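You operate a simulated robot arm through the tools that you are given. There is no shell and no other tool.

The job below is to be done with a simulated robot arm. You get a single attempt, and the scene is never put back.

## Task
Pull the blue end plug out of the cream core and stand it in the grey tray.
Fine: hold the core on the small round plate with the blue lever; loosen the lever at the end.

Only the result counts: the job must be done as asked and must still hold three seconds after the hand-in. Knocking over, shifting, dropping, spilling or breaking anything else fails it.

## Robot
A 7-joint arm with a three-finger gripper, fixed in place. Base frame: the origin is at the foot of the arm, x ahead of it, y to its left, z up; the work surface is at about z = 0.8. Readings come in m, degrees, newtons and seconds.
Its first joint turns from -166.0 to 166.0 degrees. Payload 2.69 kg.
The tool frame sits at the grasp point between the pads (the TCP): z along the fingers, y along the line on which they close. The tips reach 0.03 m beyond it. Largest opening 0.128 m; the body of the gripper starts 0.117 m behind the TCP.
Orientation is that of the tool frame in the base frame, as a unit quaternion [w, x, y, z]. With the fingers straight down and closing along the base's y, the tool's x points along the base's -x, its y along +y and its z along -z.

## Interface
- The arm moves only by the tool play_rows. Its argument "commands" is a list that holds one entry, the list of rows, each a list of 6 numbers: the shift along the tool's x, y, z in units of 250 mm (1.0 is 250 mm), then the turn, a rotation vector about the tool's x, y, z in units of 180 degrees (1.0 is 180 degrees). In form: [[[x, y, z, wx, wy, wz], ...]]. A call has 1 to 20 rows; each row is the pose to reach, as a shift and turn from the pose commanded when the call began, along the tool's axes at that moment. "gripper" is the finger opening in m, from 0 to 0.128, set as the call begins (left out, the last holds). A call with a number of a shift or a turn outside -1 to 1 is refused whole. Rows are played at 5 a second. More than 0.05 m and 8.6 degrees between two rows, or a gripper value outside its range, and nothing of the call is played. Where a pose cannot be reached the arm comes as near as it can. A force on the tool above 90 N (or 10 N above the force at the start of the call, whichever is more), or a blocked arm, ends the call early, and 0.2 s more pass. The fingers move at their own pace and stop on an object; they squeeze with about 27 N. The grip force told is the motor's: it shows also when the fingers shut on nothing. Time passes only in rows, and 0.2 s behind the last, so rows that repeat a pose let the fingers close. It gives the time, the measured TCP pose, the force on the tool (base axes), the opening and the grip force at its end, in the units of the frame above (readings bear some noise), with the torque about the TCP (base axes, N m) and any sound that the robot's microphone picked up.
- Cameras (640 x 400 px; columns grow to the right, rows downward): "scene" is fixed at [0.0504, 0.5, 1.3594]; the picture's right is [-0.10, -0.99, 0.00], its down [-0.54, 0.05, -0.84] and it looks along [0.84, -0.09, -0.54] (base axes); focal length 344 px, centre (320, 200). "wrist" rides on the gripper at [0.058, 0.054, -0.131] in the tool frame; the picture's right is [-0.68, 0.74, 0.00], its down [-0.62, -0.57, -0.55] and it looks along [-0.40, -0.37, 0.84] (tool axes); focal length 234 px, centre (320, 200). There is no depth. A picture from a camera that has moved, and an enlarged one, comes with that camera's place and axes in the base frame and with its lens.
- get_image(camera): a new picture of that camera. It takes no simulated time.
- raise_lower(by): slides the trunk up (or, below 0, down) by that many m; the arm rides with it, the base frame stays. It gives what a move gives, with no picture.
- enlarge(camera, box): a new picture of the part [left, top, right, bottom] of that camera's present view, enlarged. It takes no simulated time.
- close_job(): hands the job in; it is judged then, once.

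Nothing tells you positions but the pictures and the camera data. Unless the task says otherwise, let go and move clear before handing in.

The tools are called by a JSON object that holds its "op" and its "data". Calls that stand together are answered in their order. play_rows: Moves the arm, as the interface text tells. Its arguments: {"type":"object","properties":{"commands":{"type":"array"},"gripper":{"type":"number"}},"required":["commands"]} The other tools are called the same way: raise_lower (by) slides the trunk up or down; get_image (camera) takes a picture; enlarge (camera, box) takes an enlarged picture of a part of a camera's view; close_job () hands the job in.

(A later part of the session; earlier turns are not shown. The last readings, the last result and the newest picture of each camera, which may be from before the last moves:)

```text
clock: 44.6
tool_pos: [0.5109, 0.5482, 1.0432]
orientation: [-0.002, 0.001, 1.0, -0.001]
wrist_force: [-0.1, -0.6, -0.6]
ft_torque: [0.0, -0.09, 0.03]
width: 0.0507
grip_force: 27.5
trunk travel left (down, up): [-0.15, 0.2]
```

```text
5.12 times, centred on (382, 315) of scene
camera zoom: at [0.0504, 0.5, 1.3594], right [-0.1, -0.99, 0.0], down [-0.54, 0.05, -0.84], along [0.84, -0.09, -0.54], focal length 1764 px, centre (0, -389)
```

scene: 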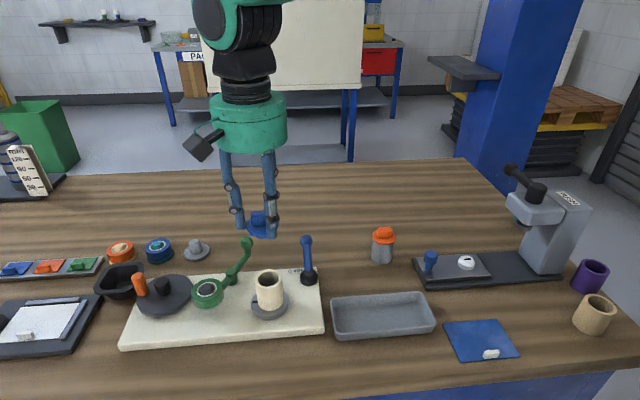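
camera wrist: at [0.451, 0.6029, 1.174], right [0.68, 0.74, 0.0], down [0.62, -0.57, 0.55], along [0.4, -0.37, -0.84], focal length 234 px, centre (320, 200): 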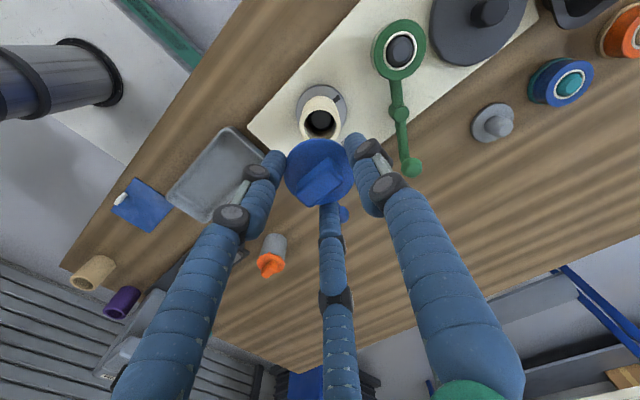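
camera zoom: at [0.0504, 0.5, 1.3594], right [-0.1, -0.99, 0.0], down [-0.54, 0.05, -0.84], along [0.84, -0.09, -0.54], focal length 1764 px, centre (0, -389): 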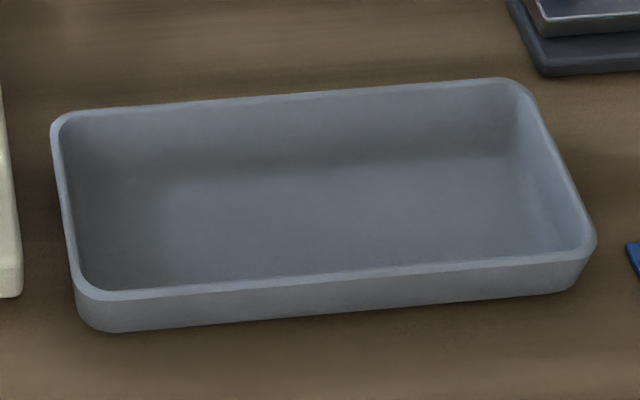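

The plug has a short spigot, with its bottom about 0.041 below the TCP. The tray is only about 7 cm deep inside, too tight to open the jaws around the flange. I'll stand the plug on the clear table spot where the core was, re-grip it by the bar, then place it in the tray.

{"op": "play_rows", "data": {"commands": [[[-0.0875, -0.0795, 0, 0, 0, 0], [-0.175, -0.159, 0, 0, 0, 0], [-0.2625, -0.2385, 0, 0, 0, 0], [-0.35, -0.318, 0, 0, 0, 0], [-0.4375, -0.3975, 0, 0, 0, 0], [-0.525, -0.477, 0, 0, 0, 0], [-0.6125, -0.5565, 0, 0, 0, 0], [-0.7, -0.636, 0, 0, 0, 0], [-0.7, -0.636, 0, 0, 0, 0]]]}}

{"op": "enlarge", "data": {"camera": "scene", "box": [280, 150, 400, 280]}}

{"op": "get_image", "data": {"camera": "wrist"}}

```text
clock: 46.6
tool_pos: [0.6861, 0.3893, 1.0425]
orientation: [-0.003, 0.001, 1.0, -0.001]
wrist_force: [0.1, -0.4, -0.1]
ft_torque: [0.02, 0.03, 0.0]
width: 0.051
grip_force: 26.3
trunk travel left (down, up): [-0.15, 0.2]
```

```text
3.08 times, centred on (340, 215) of scene
camera zoom: at [0.0504, 0.5, 1.3594], right [-0.1, -0.99, 0.0], down [-0.54, 0.05, -0.84], along [0.84, -0.09, -0.54], focal length 1060 px, centre (258, 154)
```

zoom: 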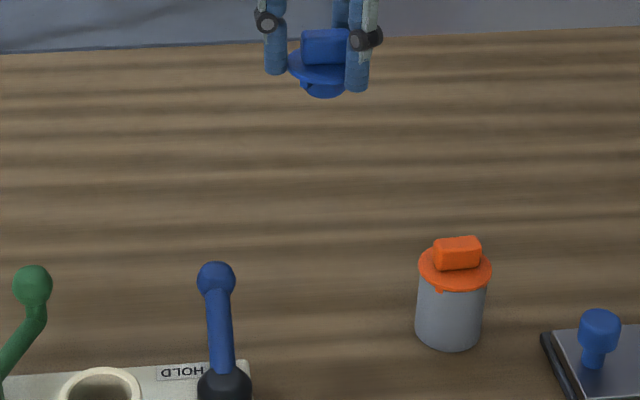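

```text
taken
camera wrist: at [0.6265, 0.444, 1.1728], right [0.68, 0.74, 0.0], down [0.62, -0.57, 0.55], along [0.4, -0.37, -0.84], focal length 234 px, centre (320, 200)
```

wrist: 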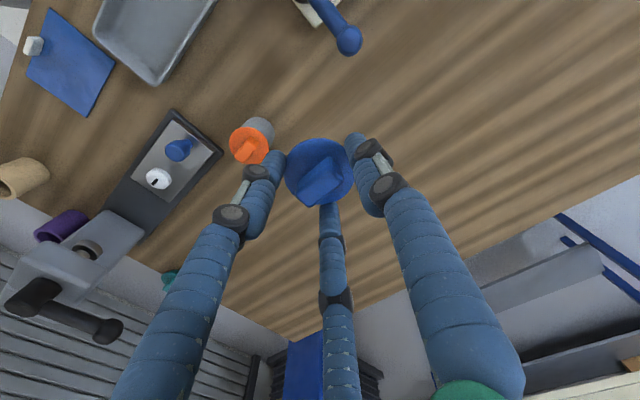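

The spot is clear. I'll lower toward the table.

{"op": "play_rows", "data": {"commands": [[[0, 0, 0.17, 0, 0, 0], [0, 0, 0.34, 0, 0, 0], [0, 0, 0.5, 0, 0, 0], [0, 0, 0.62, 0, 0, 0], [0, 0, 0.7, 0, 0, 0], [0, 0, 0.74, 0, 0, 0], [0, 0, 0.74, 0, 0, 0]]]}}

{"op": "enlarge", "data": {"camera": "scene", "box": [310, 200, 370, 260]}}

```text
clock: 48.2
tool_pos: [0.684, 0.3893, 0.8559]
orientation: [-0.002, 0.001, 1.0, 0.0]
wrist_force: [0.8, -0.6, -0.9]
ft_torque: [0.0, 0.01, 0.02]
width: 0.0509
grip_force: 26.9
trunk travel left (down, up): [-0.15, 0.2]
```

```text
6.67 times, centred on (340, 230) of scene
camera zoom: at [0.0504, 0.5, 1.3594], right [-0.1, -0.99, 0.0], down [-0.54, 0.05, -0.84], along [0.84, -0.09, -0.54], focal length 2297 px, centre (187, 0)
```

zoom: 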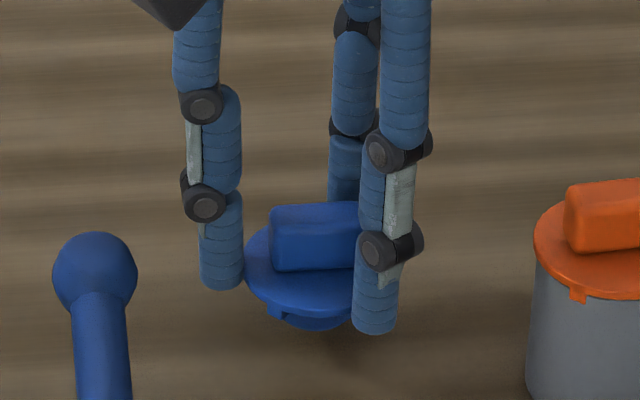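

{"op": "play_rows", "data": {"commands": [[[0, 0, 0.012, 0, 0, 0], [0, 0, 0.024, 0, 0, 0], [0, 0, 0.036, 0, 0, 0], [0, 0, 0.036, 0, 0, 0]]]}}

{"op": "enlarge", "data": {"camera": "scene", "box": [310, 200, 370, 260]}}

```text
clock: 49.2
tool_pos: [0.684, 0.3888, 0.8485]
orientation: [-0.002, 0.0, 1.0, -0.001]
wrist_force: [-0.3, 1.5, 0.0]
ft_torque: [-0.01, 0.0, -0.02]
width: 0.0508
grip_force: 26.5
trunk travel left (down, up): [-0.15, 0.2]
```

```text
6.67 times, centred on (340, 230) of scene
camera zoom: at [0.0504, 0.5, 1.3594], right [-0.1, -0.99, 0.0], down [-0.54, 0.05, -0.84], along [0.84, -0.09, -0.54], focal length 2297 px, centre (187, 0)
```

zoom: 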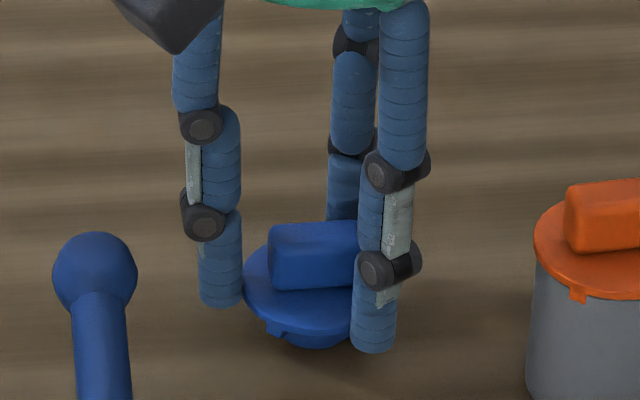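

There's still no contact, so I'll go down in 1.5 mm steps.

{"op": "play_rows", "data": {"commands": [[[0, 0, 0.006, 0, 0, 0], [0, 0, 0.012, 0, 0, 0], [0, 0, 0.012, 0, 0, 0]]]}}

{"op": "play_rows", "data": {"commands": [[[0, 0, 0.006, 0, 0, 0], [0, 0, 0.01, 0, 0, 0], [0, 0, 0.01, 0, 0, 0]]]}}

{"op": "enlarge", "data": {"camera": "scene", "box": [310, 200, 370, 260]}}

```text
clock: 50.0
tool_pos: [0.6845, 0.3892, 0.8461]
orientation: [-0.002, 0.002, 1.0, 0.0]
wrist_force: [-1.1, 0.2, 6.7]
ft_torque: [-0.03, 0.1, 0.02]
width: 0.051
grip_force: 26.8
trunk travel left (down, up): [-0.15, 0.2]
```

```text
clock: 50.8
tool_pos: [0.6842, 0.3902, 0.8451]
orientation: [-0.001, 0.002, 1.0, 0.0]
wrist_force: [-1.1, -0.6, 21.8]
ft_torque: [0.02, 0.1, 0.02]
width: 0.0511
grip_force: 26.6
trunk travel left (down, up): [-0.15, 0.2]
```

```text
6.67 times, centred on (340, 230) of scene
camera zoom: at [0.0504, 0.5, 1.3594], right [-0.1, -0.99, 0.0], down [-0.54, 0.05, -0.84], along [0.84, -0.09, -0.54], focal length 2297 px, centre (187, 0)
```

zoom: 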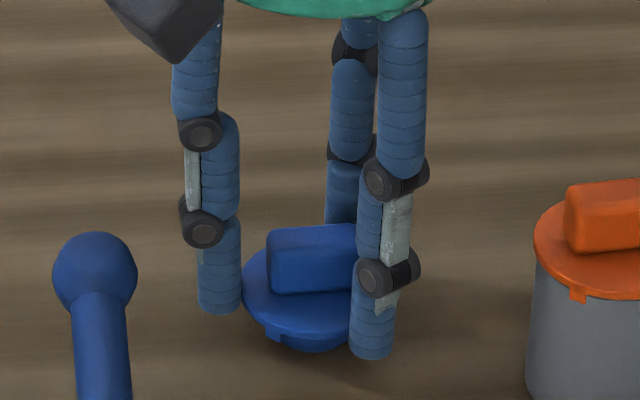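

It is firmly on the table. I'll ease up 1.5 mm, open, rise and inspect.

{"op": "play_rows", "data": {"commands": [[[0, 0, -0.006, 0, 0, 0], [0, 0, -0.006, 0, 0, 0]]]}}

{"op": "play_rows", "data": {"commands": [[[0, 0, 0, 0, 0, 0], [0, 0, 0, 0, 0, 0], [0, 0, 0, 0, 0, 0]]], "gripper": 0.08}}

{"op": "play_rows", "data": {"commands": [[[0, 0, -0.06, 0, 0, 0], [0, 0, -0.16, 0, 0, 0], [0, 0, -0.3, 0, 0, 0], [0, 0, -0.4, 0, 0, 0], [0, 0, -0.4, 0, 0, 0.0417], [0, 0, -0.4, 0, 0, 0.0833], [0, 0, -0.4, 0, 0, 0.125], [0, 0, -0.4, 0, 0, 0.1667], [0, 0, -0.4, 0, 0, 0.2083], [0, 0, -0.4, 0, 0, 0.25], [0, 0, -0.4, 0, 0, 0.2917], [0, 0, -0.4, 0, 0, 0.3333], [0, 0, -0.4, 0, 0, 0.375], [0, 0, -0.4, 0, 0, 0.4167], [0, 0, -0.4, 0, 0, 0.4583], [0, 0, -0.4, 0, 0, 0.5], [0, 0, -0.4, 0, 0, 0.5]]]}}

{"op": "enlarge", "data": {"camera": "scene", "box": [310, 210, 370, 260]}}

{"op": "enlarge", "data": {"camera": "wrist", "box": [250, 80, 390, 200]}}

```text
clock: 51.4
tool_pos: [0.6842, 0.3885, 0.8439]
orientation: [-0.002, 0.001, 1.0, -0.001]
wrist_force: [3.7, 2.2, 13.7]
ft_torque: [0.14, -0.18, -0.03]
width: 0.051
grip_force: 27.2
trunk travel left (down, up): [-0.15, 0.2]
```

```text
clock: 52.2
tool_pos: [0.6835, 0.3889, 0.8447]
orientation: [-0.003, 0.002, 1.0, -0.001]
wrist_force: [1.1, -0.3, 0.3]
ft_torque: [0.0, 0.02, -0.04]
width: 0.0804
grip_force: 0.1
trunk travel left (down, up): [-0.15, 0.2]
```

```text
clock: 55.8
tool_pos: [0.6843, 0.3894, 0.9451]
orientation: [-0.001, 0.708, 0.706, -0.002]
wrist_force: [0.3, 0.0, -0.5]
ft_torque: [-0.01, 0.0, -0.02]
width: 0.0798
grip_force: 0.1
trunk travel left (down, up): [-0.15, 0.2]
```

```text
8.00 times, centred on (340, 235) of scene
camera zoom: at [0.0504, 0.5, 1.3594], right [-0.1, -0.99, 0.0], down [-0.54, 0.05, -0.84], along [0.84, -0.09, -0.54], focal length 2756 px, centre (160, -80)
```

zoom: 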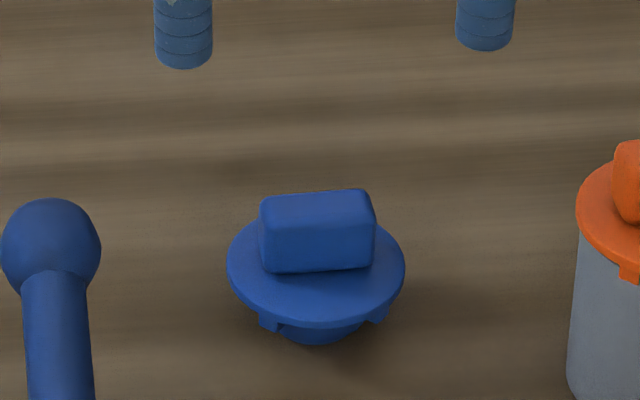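

```text
3.33 times, centred on (320, 140) of wrist
camera zoom: at [0.7378, 0.4485, 1.0748], right [0.73, -0.68, 0.0], down [-0.56, -0.61, 0.55], along [-0.38, -0.4, -0.83], focal length 781 px, centre (320, 400)
```

zoom: 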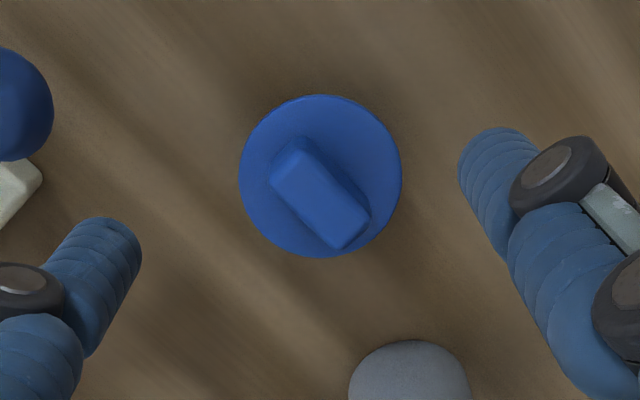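

The plug stands upright on the table. I'll descend over the bar, offset 4.5 mm so the three jaws meet it evenly, keeping the tips just above the flange.

{"op": "play_rows", "data": {"commands": [[[0, -0.018, 0.1, 0, 0, 0], [0, -0.018, 0.2, 0, 0, 0], [0, -0.018, 0.3, 0, 0, 0], [0, -0.018, 0.35, 0, 0, 0], [0, -0.018, 0.35, 0, 0, 0]]], "gripper": 0.05}}

{"op": "enlarge", "data": {"camera": "scene", "box": [310, 205, 370, 255]}}

{"op": "enlarge", "data": {"camera": "wrist", "box": [250, 110, 390, 220]}}

```text
clock: 57.0
tool_pos: [0.6804, 0.3914, 0.8574]
orientation: [0.0, 0.708, 0.707, -0.002]
wrist_force: [-1.3, 0.1, 1.0]
ft_torque: [0.03, 0.01, 0.0]
width: 0.0499
grip_force: 0.0
trunk travel left (down, up): [-0.15, 0.2]
```

```text
8.00 times, centred on (340, 230) of scene
camera zoom: at [0.0504, 0.5, 1.3594], right [-0.1, -0.99, 0.0], down [-0.54, 0.05, -0.84], along [0.84, -0.09, -0.54], focal length 2756 px, centre (160, -40)
```

zoom: 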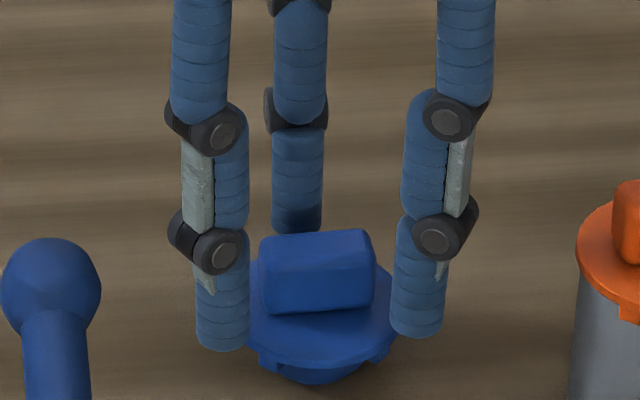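

```text
3.64 times, centred on (320, 165) of wrist
camera zoom: at [0.733, 0.4493, 0.9875], right [0.74, -0.68, 0.0], down [-0.56, -0.61, 0.55], along [-0.38, -0.4, -0.83], focal length 852 px, centre (320, 327)
```

zoom: 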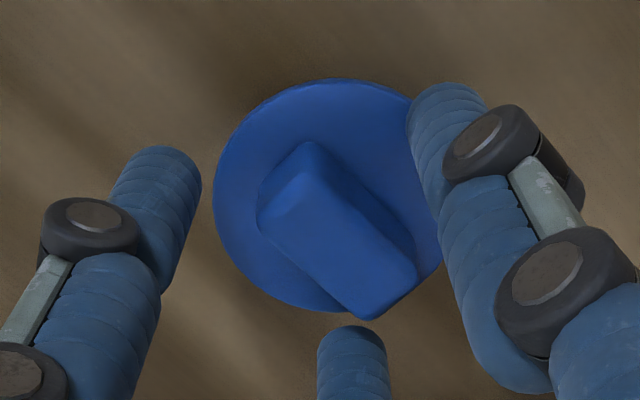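

The tips are about 4 mm above the flange. I'll lower 2 mm and close gently on the bar.

{"op": "play_rows", "data": {"commands": [[[0, 0, 0.008, 0, 0, 0], [0, 0, 0.008, 0, 0, 0]]], "gripper": 0.034}}

{"op": "play_rows", "data": {"commands": [[[0, 0, 0, 0, 0, 0], [0, 0, 0, 0, 0, 0], [0, 0, 0, 0, 0, 0]]], "gripper": 0.0245}}

{"op": "enlarge", "data": {"camera": "scene", "box": [310, 205, 370, 255]}}

{"op": "enlarge", "data": {"camera": "wrist", "box": [250, 110, 390, 220]}}

```text
clock: 57.6
tool_pos: [0.6807, 0.3896, 0.8546]
orientation: [-0.002, 0.708, 0.707, -0.002]
wrist_force: [0.6, 0.2, -0.4]
ft_torque: [-0.02, -0.01, -0.03]
width: 0.0339
grip_force: 0.0
trunk travel left (down, up): [-0.15, 0.2]
```

```text
clock: 58.4
tool_pos: [0.6796, 0.3889, 0.854]
orientation: [-0.001, 0.708, 0.706, -0.002]
wrist_force: [0.5, 0.2, 0.4]
ft_torque: [-0.01, 0.0, -0.01]
width: 0.0256
grip_force: 26.9
trunk travel left (down, up): [-0.15, 0.2]
```

```text
8.00 times, centred on (340, 230) of scene
camera zoom: at [0.0504, 0.5, 1.3594], right [-0.1, -0.99, 0.0], down [-0.54, 0.05, -0.84], along [0.84, -0.09, -0.54], focal length 2756 px, centre (160, -40)
```

zoom: 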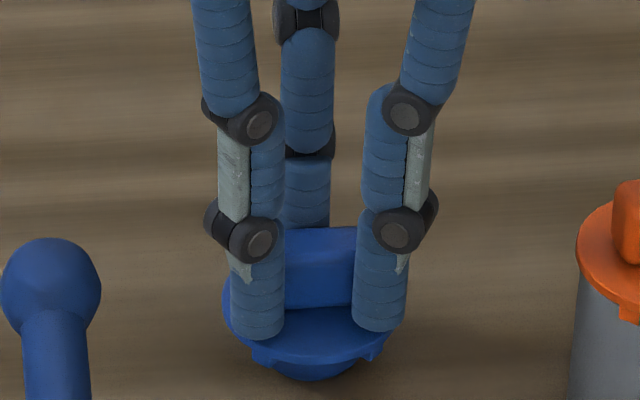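

```text
3.64 times, centred on (320, 165) of wrist
camera zoom: at [0.7329, 0.449, 0.9854], right [0.74, -0.68, 0.0], down [-0.56, -0.61, 0.55], along [-0.38, -0.4, -0.83], focal length 852 px, centre (320, 327)
```

zoom: 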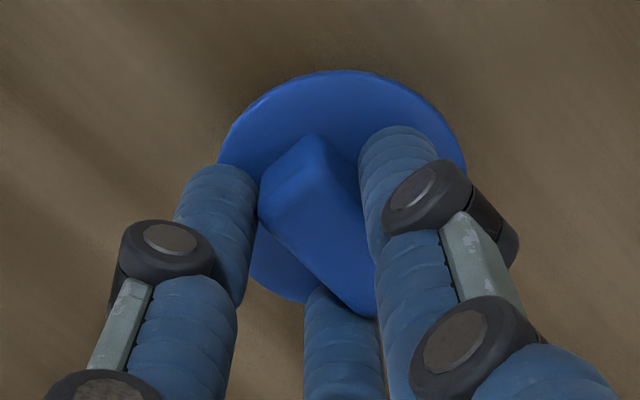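

The bar is gripped firmly. I'll lift slightly and check.

{"op": "play_rows", "data": {"commands": [[[0, 0, -0.02, 0, 0, 0], [0, 0, -0.05, 0, 0, 0], [0, 0, -0.1, 0, 0, 0], [0, 0, -0.1, 0, 0, 0]]]}}

{"op": "enlarge", "data": {"camera": "scene", "box": [310, 195, 370, 245]}}

{"op": "enlarge", "data": {"camera": "wrist", "box": [250, 110, 390, 220]}}

```text
clock: 59.4
tool_pos: [0.6795, 0.3909, 0.8802]
orientation: [0.0, 0.708, 0.706, -0.002]
wrist_force: [-0.6, -0.4, 0.0]
ft_torque: [0.03, 0.01, -0.04]
width: 0.0256
grip_force: 26.8
trunk travel left (down, up): [-0.15, 0.2]
```

```text
8.00 times, centred on (340, 220) of scene
camera zoom: at [0.0504, 0.5, 1.3594], right [-0.1, -0.99, 0.0], down [-0.54, 0.05, -0.84], along [0.84, -0.09, -0.54], focal length 2756 px, centre (160, 40)
```

zoom: 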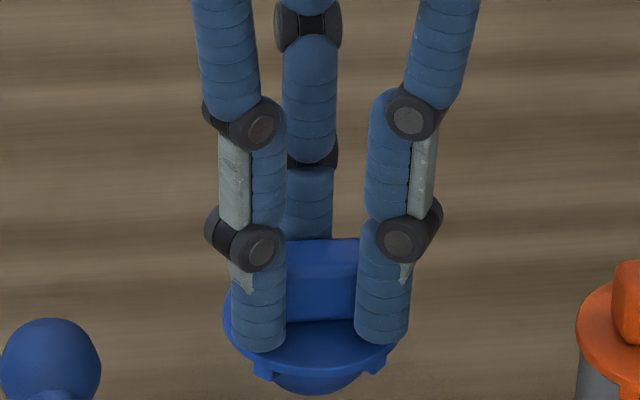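

```text
3.64 times, centred on (320, 165) of wrist
camera zoom: at [0.733, 0.4491, 1.0107], right [0.74, -0.68, 0.0], down [-0.56, -0.61, 0.55], along [-0.37, -0.4, -0.83], focal length 852 px, centre (320, 327)
```

zoom: 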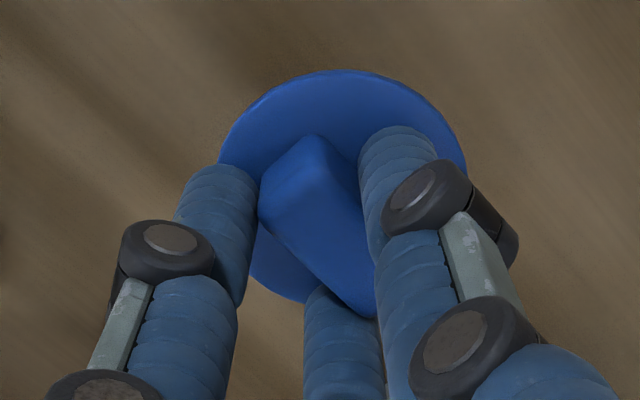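

The plug is held upright. I'll carry it over the tray at a safe height.

{"op": "play_rows", "data": {"commands": [[[0, 0, -0.14, 0, 0, 0], [0, 0, -0.28, 0, 0, 0], [-0.028, -0.121, -0.28, 0, 0, 0], [-0.056, -0.242, -0.28, 0, 0, 0], [-0.084, -0.363, -0.28, 0, 0, 0], [-0.112, -0.485, -0.28, 0, 0, 0], [-0.14, -0.606, -0.28, 0, 0, 0], [-0.168, -0.727, -0.28, 0, 0, 0], [-0.196, -0.848, -0.28, 0, 0, 0], [-0.196, -0.848, -0.28, 0, 0, 0]]]}}

{"op": "get_image", "data": {"camera": "wrist"}}

{"op": "enlarge", "data": {"camera": "wrist", "box": [200, 40, 440, 220]}}

{"op": "enlarge", "data": {"camera": "scene", "box": [310, 220, 450, 350]}}

```text
clock: 61.6
tool_pos: [0.4668, 0.3404, 0.9506]
orientation: [-0.002, 0.708, 0.706, -0.001]
wrist_force: [-0.1, 0.3, -0.3]
ft_torque: [-0.01, -0.07, 0.0]
width: 0.0253
grip_force: 27.0
trunk travel left (down, up): [-0.15, 0.2]
```

```text
taken
camera wrist: at [0.5204, 0.3992, 1.0814], right [0.74, -0.68, 0.0], down [-0.56, -0.61, 0.55], along [-0.38, -0.4, -0.83], focal length 234 px, centre (320, 200)
```

wrist: 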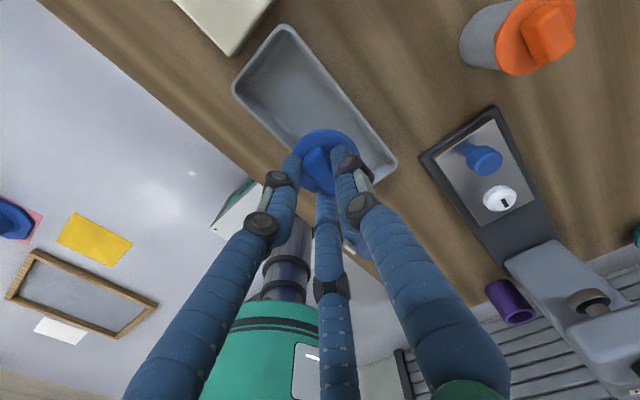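

```text
2.22 times, centred on (320, 130) of wrist
camera zoom: at [0.5204, 0.3992, 1.0814], right [0.74, -0.68, 0.0], down [-0.56, -0.61, 0.55], along [-0.38, -0.4, -0.83], focal length 520 px, centre (320, 356)
```

zoom: 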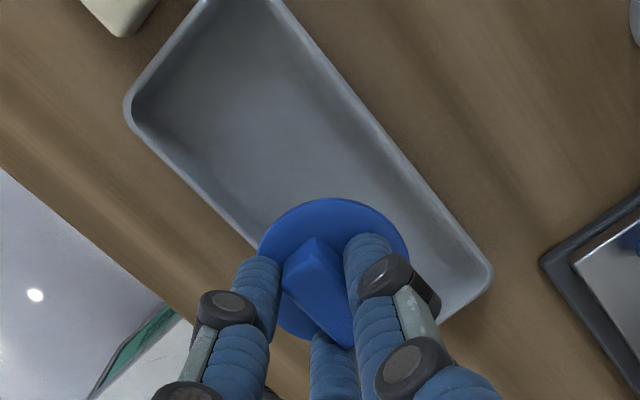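

```text
3.08 times, centred on (380, 285) of scene
camera zoom: at [0.0504, 0.5, 1.3594], right [-0.1, -0.99, 0.0], down [-0.54, 0.05, -0.84], along [0.84, -0.09, -0.54], focal length 1060 px, centre (135, -62)
```

zoom: 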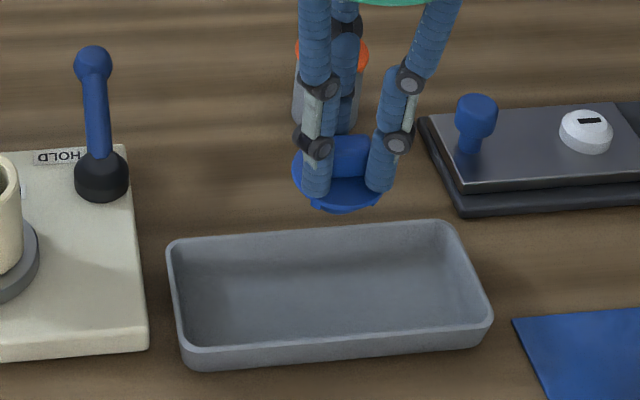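

The tray centre is near (0.471, 0.340) and the plug is right over it. I'll lower toward the floor.

{"op": "play_rows", "data": {"commands": [[[0, 0, 0.1, 0, 0, 0], [0, 0, 0.2, 0, 0, 0], [0, 0, 0.26, 0, 0, 0], [0, 0, 0.3, 0, 0, 0], [0, 0, 0.3, 0, 0, 0]]]}}

{"op": "enlarge", "data": {"camera": "scene", "box": [320, 260, 440, 350]}}

{"op": "enlarge", "data": {"camera": "wrist", "box": [200, 40, 440, 220]}}

```text
clock: 62.8
tool_pos: [0.4685, 0.3406, 0.8757]
orientation: [-0.001, 0.708, 0.706, -0.002]
wrist_force: [0.0, 0.0, -0.1]
ft_torque: [-0.01, 0.02, 0.0]
width: 0.0259
grip_force: 26.8
trunk travel left (down, up): [-0.15, 0.2]
```

```text
4.44 times, centred on (380, 305) of scene
camera zoom: at [0.0504, 0.5, 1.3594], right [-0.1, -0.99, 0.0], down [-0.54, 0.05, -0.84], along [0.84, -0.09, -0.54], focal length 1531 px, centre (53, -267)
```

zoom: 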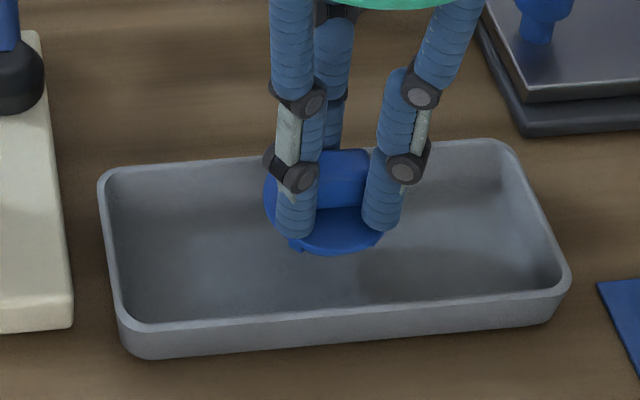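

```text
2.22 times, centred on (320, 130) of wrist
camera zoom: at [0.5209, 0.3999, 1.006], right [0.74, -0.68, 0.0], down [-0.56, -0.61, 0.55], along [-0.38, -0.4, -0.83], focal length 520 px, centre (320, 356)
```

zoom: 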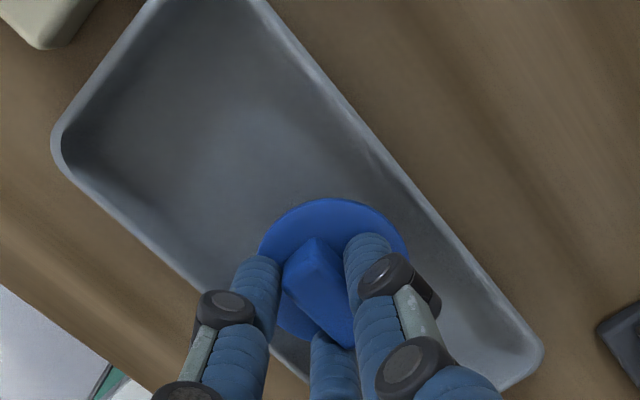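

It is centred in the tray. I'll continue down in small steps until it touches the floor.

{"op": "play_rows", "data": {"commands": [[[0, 0, 0.015, 0, 0, 0], [0, 0, 0.03, 0, 0, 0], [0, 0, 0.044, 0, 0, 0], [0, 0, 0.044, 0, 0, 0]]]}}

{"op": "play_rows", "data": {"commands": [[[0, 0, 0.006, 0, 0, 0], [0, 0, 0.012, 0, 0, 0], [0, 0, 0.012, 0, 0, 0]]]}}

{"op": "enlarge", "data": {"camera": "scene", "box": [320, 260, 440, 350]}}

```text
clock: 63.8
tool_pos: [0.4677, 0.3417, 0.8647]
orientation: [-0.001, 0.708, 0.707, -0.002]
wrist_force: [-0.3, -0.2, -0.8]
ft_torque: [0.02, -0.02, -0.03]
width: 0.0258
grip_force: 26.4
trunk travel left (down, up): [-0.15, 0.2]
```

```text
clock: 64.6
tool_pos: [0.4673, 0.3422, 0.861]
orientation: [-0.002, 0.708, 0.707, -0.002]
wrist_force: [0.2, -0.6, -0.8]
ft_torque: [-0.02, -0.06, 0.0]
width: 0.0264
grip_force: 18.5
trunk travel left (down, up): [-0.15, 0.2]
```

```text
4.44 times, centred on (380, 305) of scene
camera zoom: at [0.0504, 0.5, 1.3594], right [-0.1, -0.99, 0.0], down [-0.54, 0.05, -0.84], along [0.84, -0.09, -0.54], focal length 1531 px, centre (53, -267)
```

zoom: 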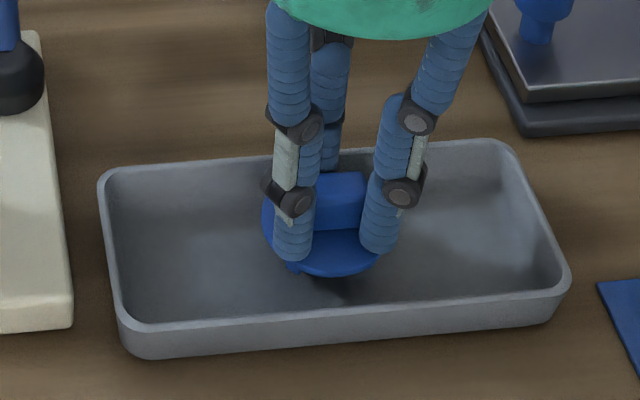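

It isn't touching yet. I'll keep lowering in 1 mm steps.

{"op": "play_rows", "data": {"commands": [[[0, 0, 0.005, 0, 0, 0], [0, 0, 0.008, 0, 0, 0], [0, 0, 0.008, 0, 0, 0]]]}}

{"op": "enlarge", "data": {"camera": "scene", "box": [350, 280, 410, 330]}}

{"op": "enlarge", "data": {"camera": "wrist", "box": [250, 110, 390, 220]}}

```text
clock: 65.4
tool_pos: [0.4681, 0.3402, 0.8593]
orientation: [-0.001, 0.708, 0.706, -0.003]
wrist_force: [-0.4, -0.4, 0.3]
ft_torque: [-0.02, 0.0, 0.0]
width: 0.0254
grip_force: 26.6
trunk travel left (down, up): [-0.15, 0.2]
```

```text
8.00 times, centred on (380, 305) of scene
camera zoom: at [0.0504, 0.5, 1.3594], right [-0.1, -0.99, 0.0], down [-0.54, 0.05, -0.84], along [0.84, -0.09, -0.54], focal length 2756 px, centre (-160, -640)
```

zoom: 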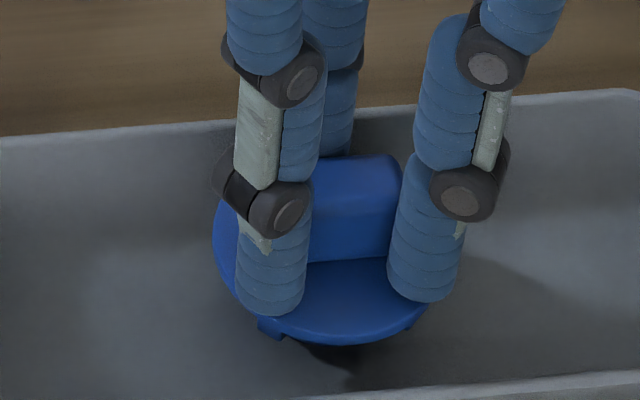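

```text
3.64 times, centred on (320, 165) of wrist
camera zoom: at [0.5206, 0.4, 0.9902], right [0.74, -0.68, 0.0], down [-0.56, -0.61, 0.55], along [-0.38, -0.4, -0.83], focal length 852 px, centre (320, 327)
```

zoom: 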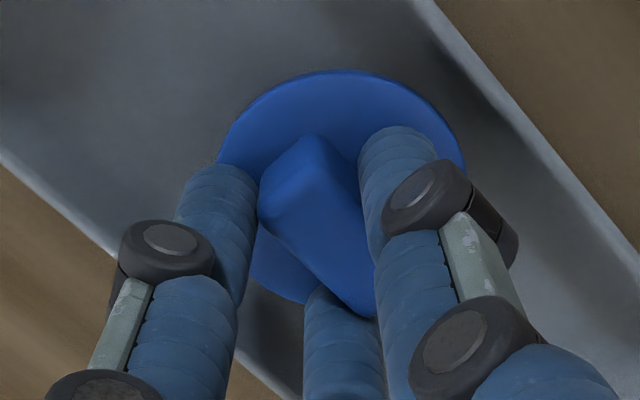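

{"op": "play_rows", "data": {"commands": [[[0, 0, 0.004, 0, 0, 0], [0, 0, 0.006, 0, 0, 0], [0, 0, 0.006, 0, 0, 0]]]}}

{"op": "play_rows", "data": {"commands": [[[0, 0, 0.003, 0, 0, 0], [0, 0, 0.005, 0, 0, 0], [0, 0, 0.005, 0, 0, 0]]]}}

```text
clock: 66.2
tool_pos: [0.4668, 0.3411, 0.8586]
orientation: [-0.001, 0.708, 0.707, -0.003]
wrist_force: [-0.7, -0.8, 7.9]
ft_torque: [-0.05, 0.02, 0.0]
width: 0.0271
grip_force: 9.1
trunk travel left (down, up): [-0.15, 0.2]
```

```text
clock: 67.0
tool_pos: [0.4675, 0.3407, 0.8574]
orientation: [-0.001, 0.707, 0.707, -0.003]
wrist_force: [0.5, -0.3, 5.2]
ft_torque: [0.03, -0.06, -0.03]
width: 0.0257
grip_force: 26.7
trunk travel left (down, up): [-0.15, 0.2]
```

The plug is touching the tray floor. I'll open modestly to stay clear of the walls, then rise straight up.

{"op": "play_rows", "data": {"commands": [[[0, 0, 0, 0, 0, 0], [0, 0, 0, 0, 0, 0], [0, 0, 0, 0, 0, 0]]], "gripper": 0.04}}

{"op": "enlarge", "data": {"camera": "scene", "box": [350, 280, 410, 330]}}

{"op": "enlarge", "data": {"camera": "wrist", "box": [250, 110, 390, 220]}}

```text
clock: 67.8
tool_pos: [0.4663, 0.341, 0.8572]
orientation: [-0.001, 0.708, 0.706, -0.002]
wrist_force: [-0.8, -0.8, 6.1]
ft_torque: [-0.05, -0.08, 0.01]
width: 0.0397
grip_force: 0.0
trunk travel left (down, up): [-0.15, 0.2]
```

```text
8.00 times, centred on (380, 305) of scene
camera zoom: at [0.0504, 0.5, 1.3594], right [-0.1, -0.99, 0.0], down [-0.54, 0.05, -0.84], along [0.84, -0.09, -0.54], focal length 2756 px, centre (-160, -640)
```

zoom: 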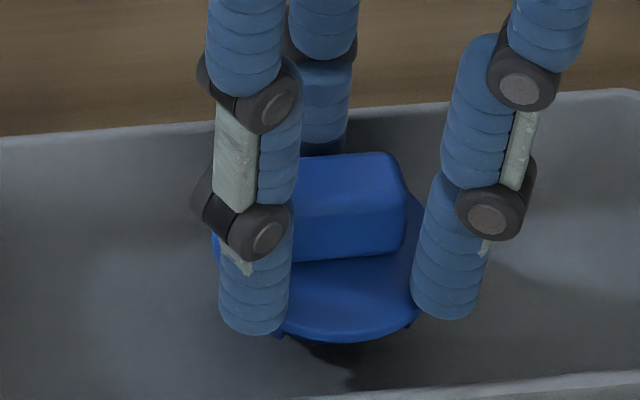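

```text
3.64 times, centred on (320, 165) of wrist
camera zoom: at [0.5205, 0.3998, 0.9878], right [0.74, -0.68, 0.0], down [-0.56, -0.61, 0.55], along [-0.38, -0.4, -0.83], focal length 852 px, centre (320, 327)
```

zoom: 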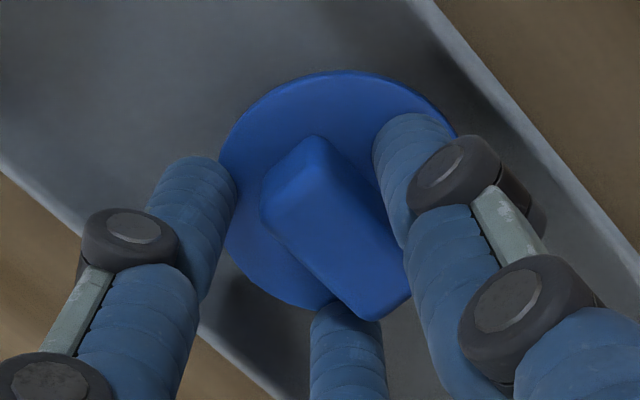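

The jaws are off the bar, though one tip rests lightly on the flange. I'll rise straight up and inspect.

{"op": "play_rows", "data": {"commands": [[[0, 0, -0.02, 0, 0, 0], [0, 0, -0.05, 0, 0, 0], [0, 0, -0.15, 0, 0, 0], [0, 0, -0.3, 0, 0, 0], [0, 0, -0.45, 0, 0, 0], [0, 0, -0.55, 0, 0, 0], [0, 0, -0.55, 0, 0, 0]]]}}

{"op": "enlarge", "data": {"camera": "scene", "box": [320, 270, 440, 350]}}

{"op": "enlarge", "data": {"camera": "scene", "box": [350, 280, 410, 330]}}

{"op": "get_image", "data": {"camera": "wrist"}}

```text
clock: 69.4
tool_pos: [0.4683, 0.3404, 0.9958]
orientation: [-0.001, 0.708, 0.706, -0.002]
wrist_force: [0.1, -0.5, 0.5]
ft_torque: [0.0, -0.03, 0.03]
width: 0.04
grip_force: 0.0
trunk travel left (down, up): [-0.15, 0.2]
```

```text
5.00 times, centred on (380, 310) of scene
camera zoom: at [0.0504, 0.5, 1.3594], right [-0.1, -0.99, 0.0], down [-0.54, 0.05, -0.84], along [0.84, -0.09, -0.54], focal length 1723 px, centre (20, -350)
```

zoom: 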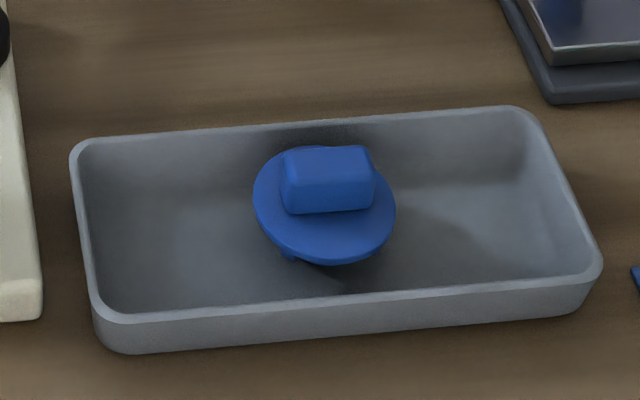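

```text
8.00 times, centred on (380, 305) of scene
camera zoom: at [0.0504, 0.5, 1.3594], right [-0.1, -0.99, 0.0], down [-0.54, 0.05, -0.84], along [0.84, -0.09, -0.54], focal length 2756 px, centre (-160, -640)
```

zoom: 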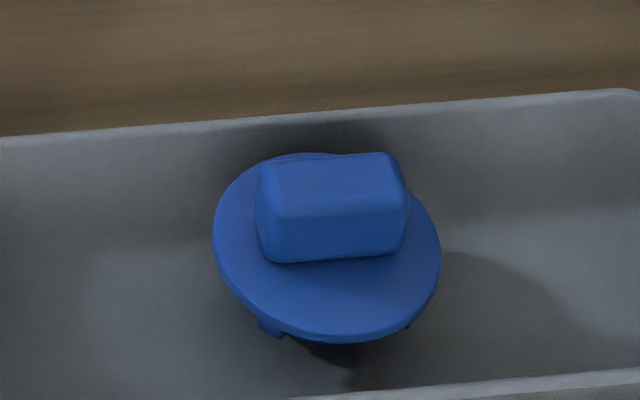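

```text
taken
camera wrist: at [0.5214, 0.4003, 1.1257], right [0.74, -0.68, 0.0], down [-0.56, -0.61, 0.55], along [-0.38, -0.4, -0.83], focal length 234 px, centre (320, 200)
```

wrist: 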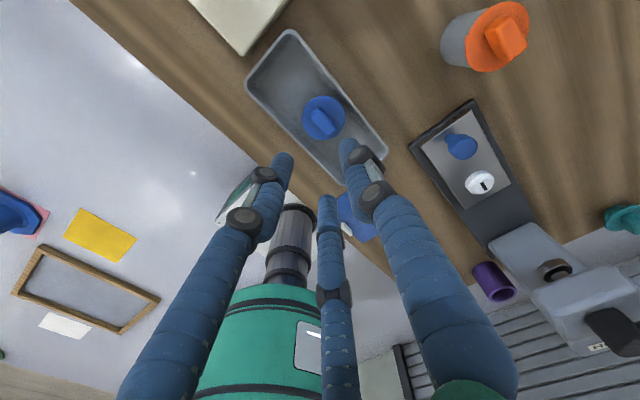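

The tilt of the flange ellipse matches an upright plug at that image position. I'll double-check with a wrist zoom and look at the fixture before loosening the lever.

{"op": "enlarge", "data": {"camera": "wrist", "box": [270, 70, 370, 160]}}

{"op": "enlarge", "data": {"camera": "scene", "box": [230, 225, 330, 325]}}

```text
4.44 times, centred on (320, 115) of wrist
camera zoom: at [0.5214, 0.4003, 1.1257], right [0.74, -0.68, 0.0], down [-0.56, -0.61, 0.55], along [-0.38, -0.4, -0.83], focal length 1041 px, centre (320, 578)
```

zoom: 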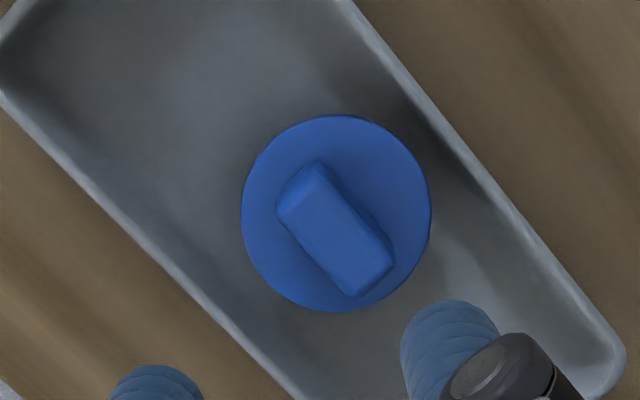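

```text
4.00 times, centred on (280, 275) of scene
camera zoom: at [0.0504, 0.5, 1.3594], right [-0.1, -0.99, 0.0], down [-0.54, 0.05, -0.84], along [0.84, -0.09, -0.54], focal length 1378 px, centre (480, -100)
```

zoom: 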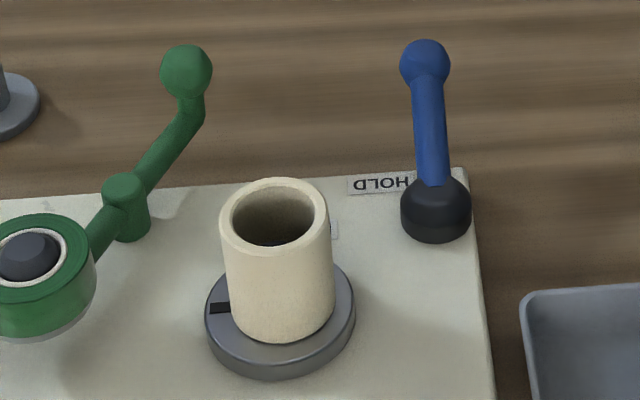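

The plug stands flat in the tray, the core is seated on the plate and the lever is in HOLD. I'll move with closed fingers to the −y side of the lever to push it back to FREE.

{"op": "play_rows", "data": {"commands": [[[0.078, 0.118, 0, 0, 0, 0], [0.155, 0.237, 0, 0, 0, 0], [0.233, 0.355, 0, 0, 0, 0], [0.31, 0.474, 0, 0, 0, 0], [0.388, 0.592, 0, 0, 0, 0], [0.388, 0.592, 0, 0, 0, 0]]], "gripper": 0.0}}

{"op": "enlarge", "data": {"camera": "wrist", "box": [220, 60, 420, 200]}}

{"op": "enlarge", "data": {"camera": "scene", "box": [270, 180, 350, 290]}}

```text
clock: 70.8
tool_pos: [0.6165, 0.4386, 0.9917]
orientation: [-0.001, 0.708, 0.706, -0.002]
wrist_force: [0.3, 0.1, -0.4]
ft_torque: [0.0, 0.05, 0.01]
width: 0.0022
grip_force: 27.7
trunk travel left (down, up): [-0.15, 0.2]
```

```text
2.86 times, centred on (320, 130) of wrist
camera zoom: at [0.67, 0.4971, 1.1228], right [0.74, -0.68, 0.0], down [-0.56, -0.61, 0.55], along [-0.38, -0.41, -0.83], focal length 669 px, centre (320, 400)
```

zoom: 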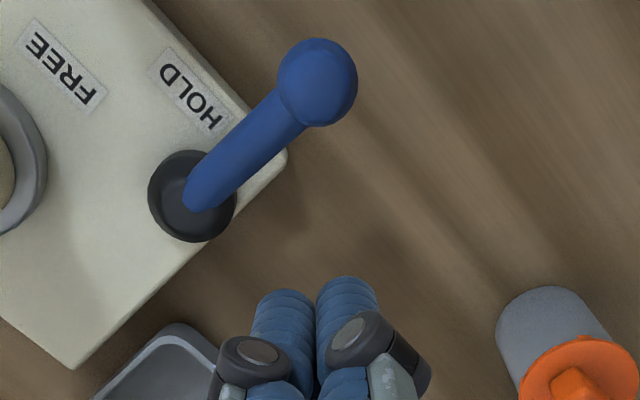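

```text
3.64 times, centred on (310, 235) of scene
camera zoom: at [0.0504, 0.5, 1.3594], right [-0.1, -0.99, 0.0], down [-0.54, 0.05, -0.84], along [0.84, -0.09, -0.54], focal length 1253 px, centre (356, 73)
```

zoom: 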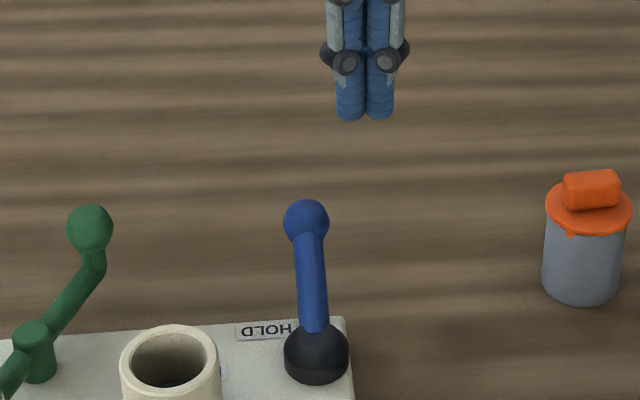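

I'm in position beside the lever. I'll descend to lever height.

{"op": "play_rows", "data": {"commands": [[[0, 0, 0.13, 0, 0, 0], [0, 0, 0.26, 0, 0, 0], [0, 0, 0.36, 0, 0, 0], [0, 0, 0.41, 0, 0, 0], [0, 0, 0.41, 0, 0, 0]]]}}

{"op": "enlarge", "data": {"camera": "wrist", "box": [220, 60, 420, 200]}}

{"op": "enlarge", "data": {"camera": "scene", "box": [270, 200, 350, 290]}}

```text
clock: 72.0
tool_pos: [0.6152, 0.4381, 0.8904]
orientation: [-0.001, 0.708, 0.706, -0.003]
wrist_force: [-1.0, 0.4, -0.2]
ft_torque: [-0.02, 0.0, 0.02]
width: 0.0022
grip_force: 26.8
trunk travel left (down, up): [-0.15, 0.2]
```

```text
2.86 times, centred on (320, 130) of wrist
camera zoom: at [0.669, 0.4967, 1.0211], right [0.74, -0.68, 0.0], down [-0.56, -0.61, 0.55], along [-0.38, -0.4, -0.83], focal length 669 px, centre (320, 400)
```

zoom: 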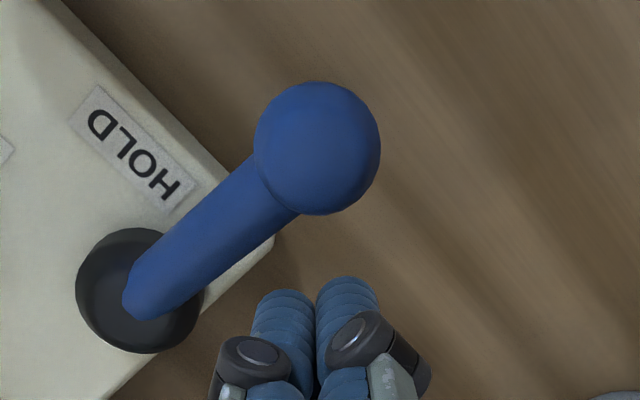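

```text
4.44 times, centred on (310, 245) of scene
camera zoom: at [0.0504, 0.5, 1.3594], right [-0.1, -0.99, 0.0], down [-0.54, 0.05, -0.84], along [0.84, -0.09, -0.54], focal length 1531 px, centre (364, 0)
```

zoom: 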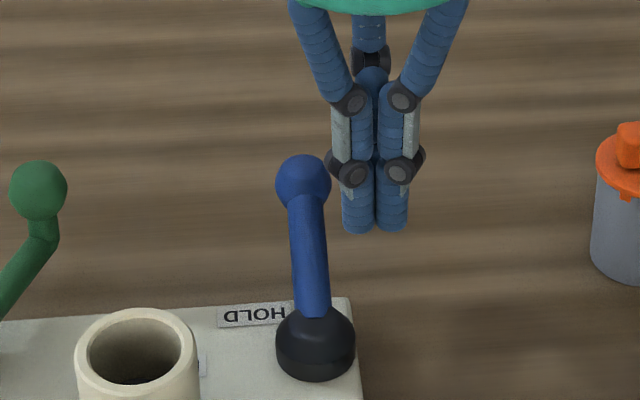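

I'll push the lever back toward FREE, starting gently to break the clamp.

{"op": "play_rows", "data": {"commands": [[[0.016, -0.002, 0, 0, 0, 0], [0.032, -0.004, 0, 0, 0, 0], [0.042, 0, 0, 0, 0, 0], [0.052, 0.002, 0, 0, 0, 0], [0.0724, 0.01, 0, 0, 0, 0], [0.0724, 0.01, 0, 0, 0, 0]]]}}

{"op": "enlarge", "data": {"camera": "scene", "box": [240, 200, 350, 320]}}

```text
clock: 73.4
tool_pos: [0.6183, 0.456, 0.8913]
orientation: [-0.002, 0.708, 0.706, -0.003]
wrist_force: [-1.9, -1.8, 0.6]
ft_torque: [-0.08, 0.02, -0.02]
width: 0.0024
grip_force: 27.4
trunk travel left (down, up): [-0.15, 0.2]
```

```text
3.33 times, centred on (295, 260) of scene
camera zoom: at [0.0504, 0.5, 1.3594], right [-0.1, -0.99, 0.0], down [-0.54, 0.05, -0.84], along [0.84, -0.09, -0.54], focal length 1148 px, centre (403, 0)
```

zoom: 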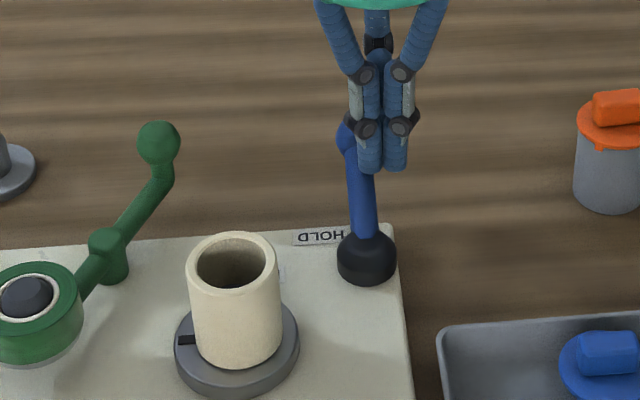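

The lever is coming back. I'll continue along the arc.

{"op": "play_rows", "data": {"commands": [[[0.018, 0.003, 0, 0, 0, 0], [0.036, 0.0056, 0, 0, 0, 0], [0.054, 0.0056, 0, 0, 0, 0], [0.0728, 0.0048, 0, 0, 0, 0], [0.09, 0.002, 0, 0, 0, 0], [0.1084, -0.002, 0, 0, 0, 0], [0.126, -0.008, 0, 0, 0, 0], [0.1428, -0.0152, 0, 0, 0, 0], [0.1428, -0.0152, 0, 0, 0, 0]]]}}

{"op": "enlarge", "data": {"camera": "scene", "box": [240, 200, 350, 320]}}

{"op": "enlarge", "data": {"camera": "wrist", "box": [180, 20, 420, 200]}}

```text
clock: 75.4
tool_pos: [0.6133, 0.4919, 0.8938]
orientation: [0.0, 0.708, 0.706, 0.0]
wrist_force: [-14.6, -13.6, 28.1]
ft_torque: [-0.18, 0.19, 0.27]
width: 0.006
grip_force: 31.3
trunk travel left (down, up): [-0.15, 0.2]
```

```text
3.33 times, centred on (295, 260) of scene
camera zoom: at [0.0504, 0.5, 1.3594], right [-0.1, -0.99, 0.0], down [-0.54, 0.05, -0.84], along [0.84, -0.09, -0.54], focal length 1148 px, centre (403, 0)
```

zoom: 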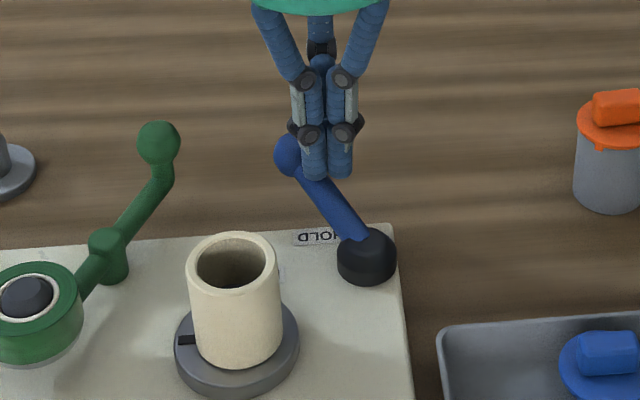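

```text
2.22 times, centred on (300, 110) of wrist
camera zoom: at [0.6664, 0.5501, 1.0239], right [0.74, -0.68, 0.0], down [-0.56, -0.62, 0.55], along [-0.37, -0.4, -0.84], focal length 520 px, centre (364, 400)
```

zoom: 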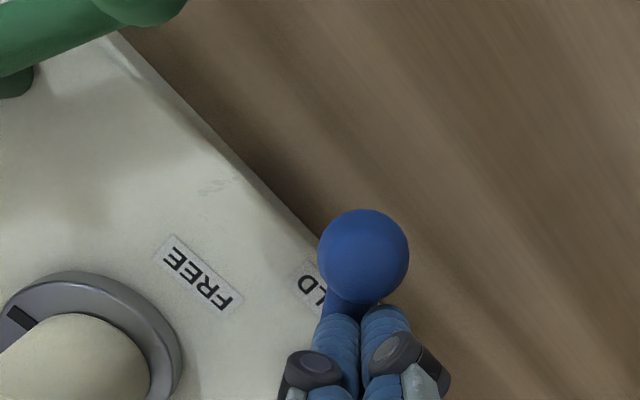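

The fingers are riding up on the round shaft, with 28 N vertical. I'll back off sideways, lower about 9 mm, and look before pushing again.

{"op": "play_rows", "data": {"commands": [[[-0.016, 0.018, 0, 0, 0, 0], [-0.033, 0.038, 0, 0, 0, 0], [-0.045, 0.052, 0, 0, 0, 0], [-0.045, 0.052, 0.036, 0, 0, 0], [-0.045, 0.052, 0.036, 0, 0, 0]]]}}

{"op": "enlarge", "data": {"camera": "scene", "box": [240, 200, 350, 320]}}

{"op": "enlarge", "data": {"camera": "wrist", "box": [180, 20, 420, 200]}}

```text
clock: 76.3
tool_pos: [0.6249, 0.4803, 0.8952]
orientation: [-0.001, 0.707, 0.707, 0.0]
wrist_force: [-33.4, -23.4, 49.5]
ft_torque: [0.17, 0.85, 0.88]
width: 0.0019
grip_force: 31.1
trunk travel left (down, up): [-0.15, 0.2]
stopped in row 4: the force on the tool passed its limit at 100 N (the readings are from after the stop); the commanded pose is now the measured one
```

```text
3.33 times, centred on (295, 260) of scene
camera zoom: at [0.0504, 0.5, 1.3594], right [-0.1, -0.99, 0.0], down [-0.54, 0.05, -0.84], along [0.84, -0.09, -0.54], focal length 1148 px, centre (403, 0)
```

zoom: 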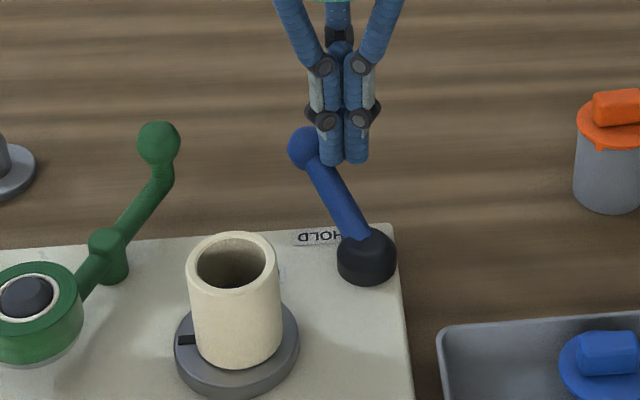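

```text
2.22 times, centred on (300, 110) of wrist
camera zoom: at [0.6775, 0.5388, 1.0251], right [0.74, -0.68, 0.0], down [-0.56, -0.62, 0.55], along [-0.37, -0.4, -0.84], focal length 520 px, centre (364, 400)
```

zoom: 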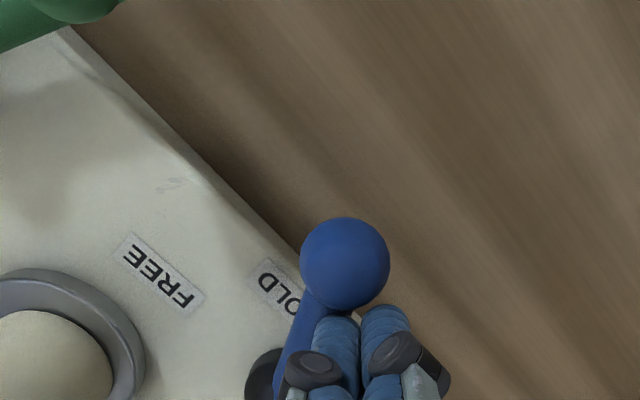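

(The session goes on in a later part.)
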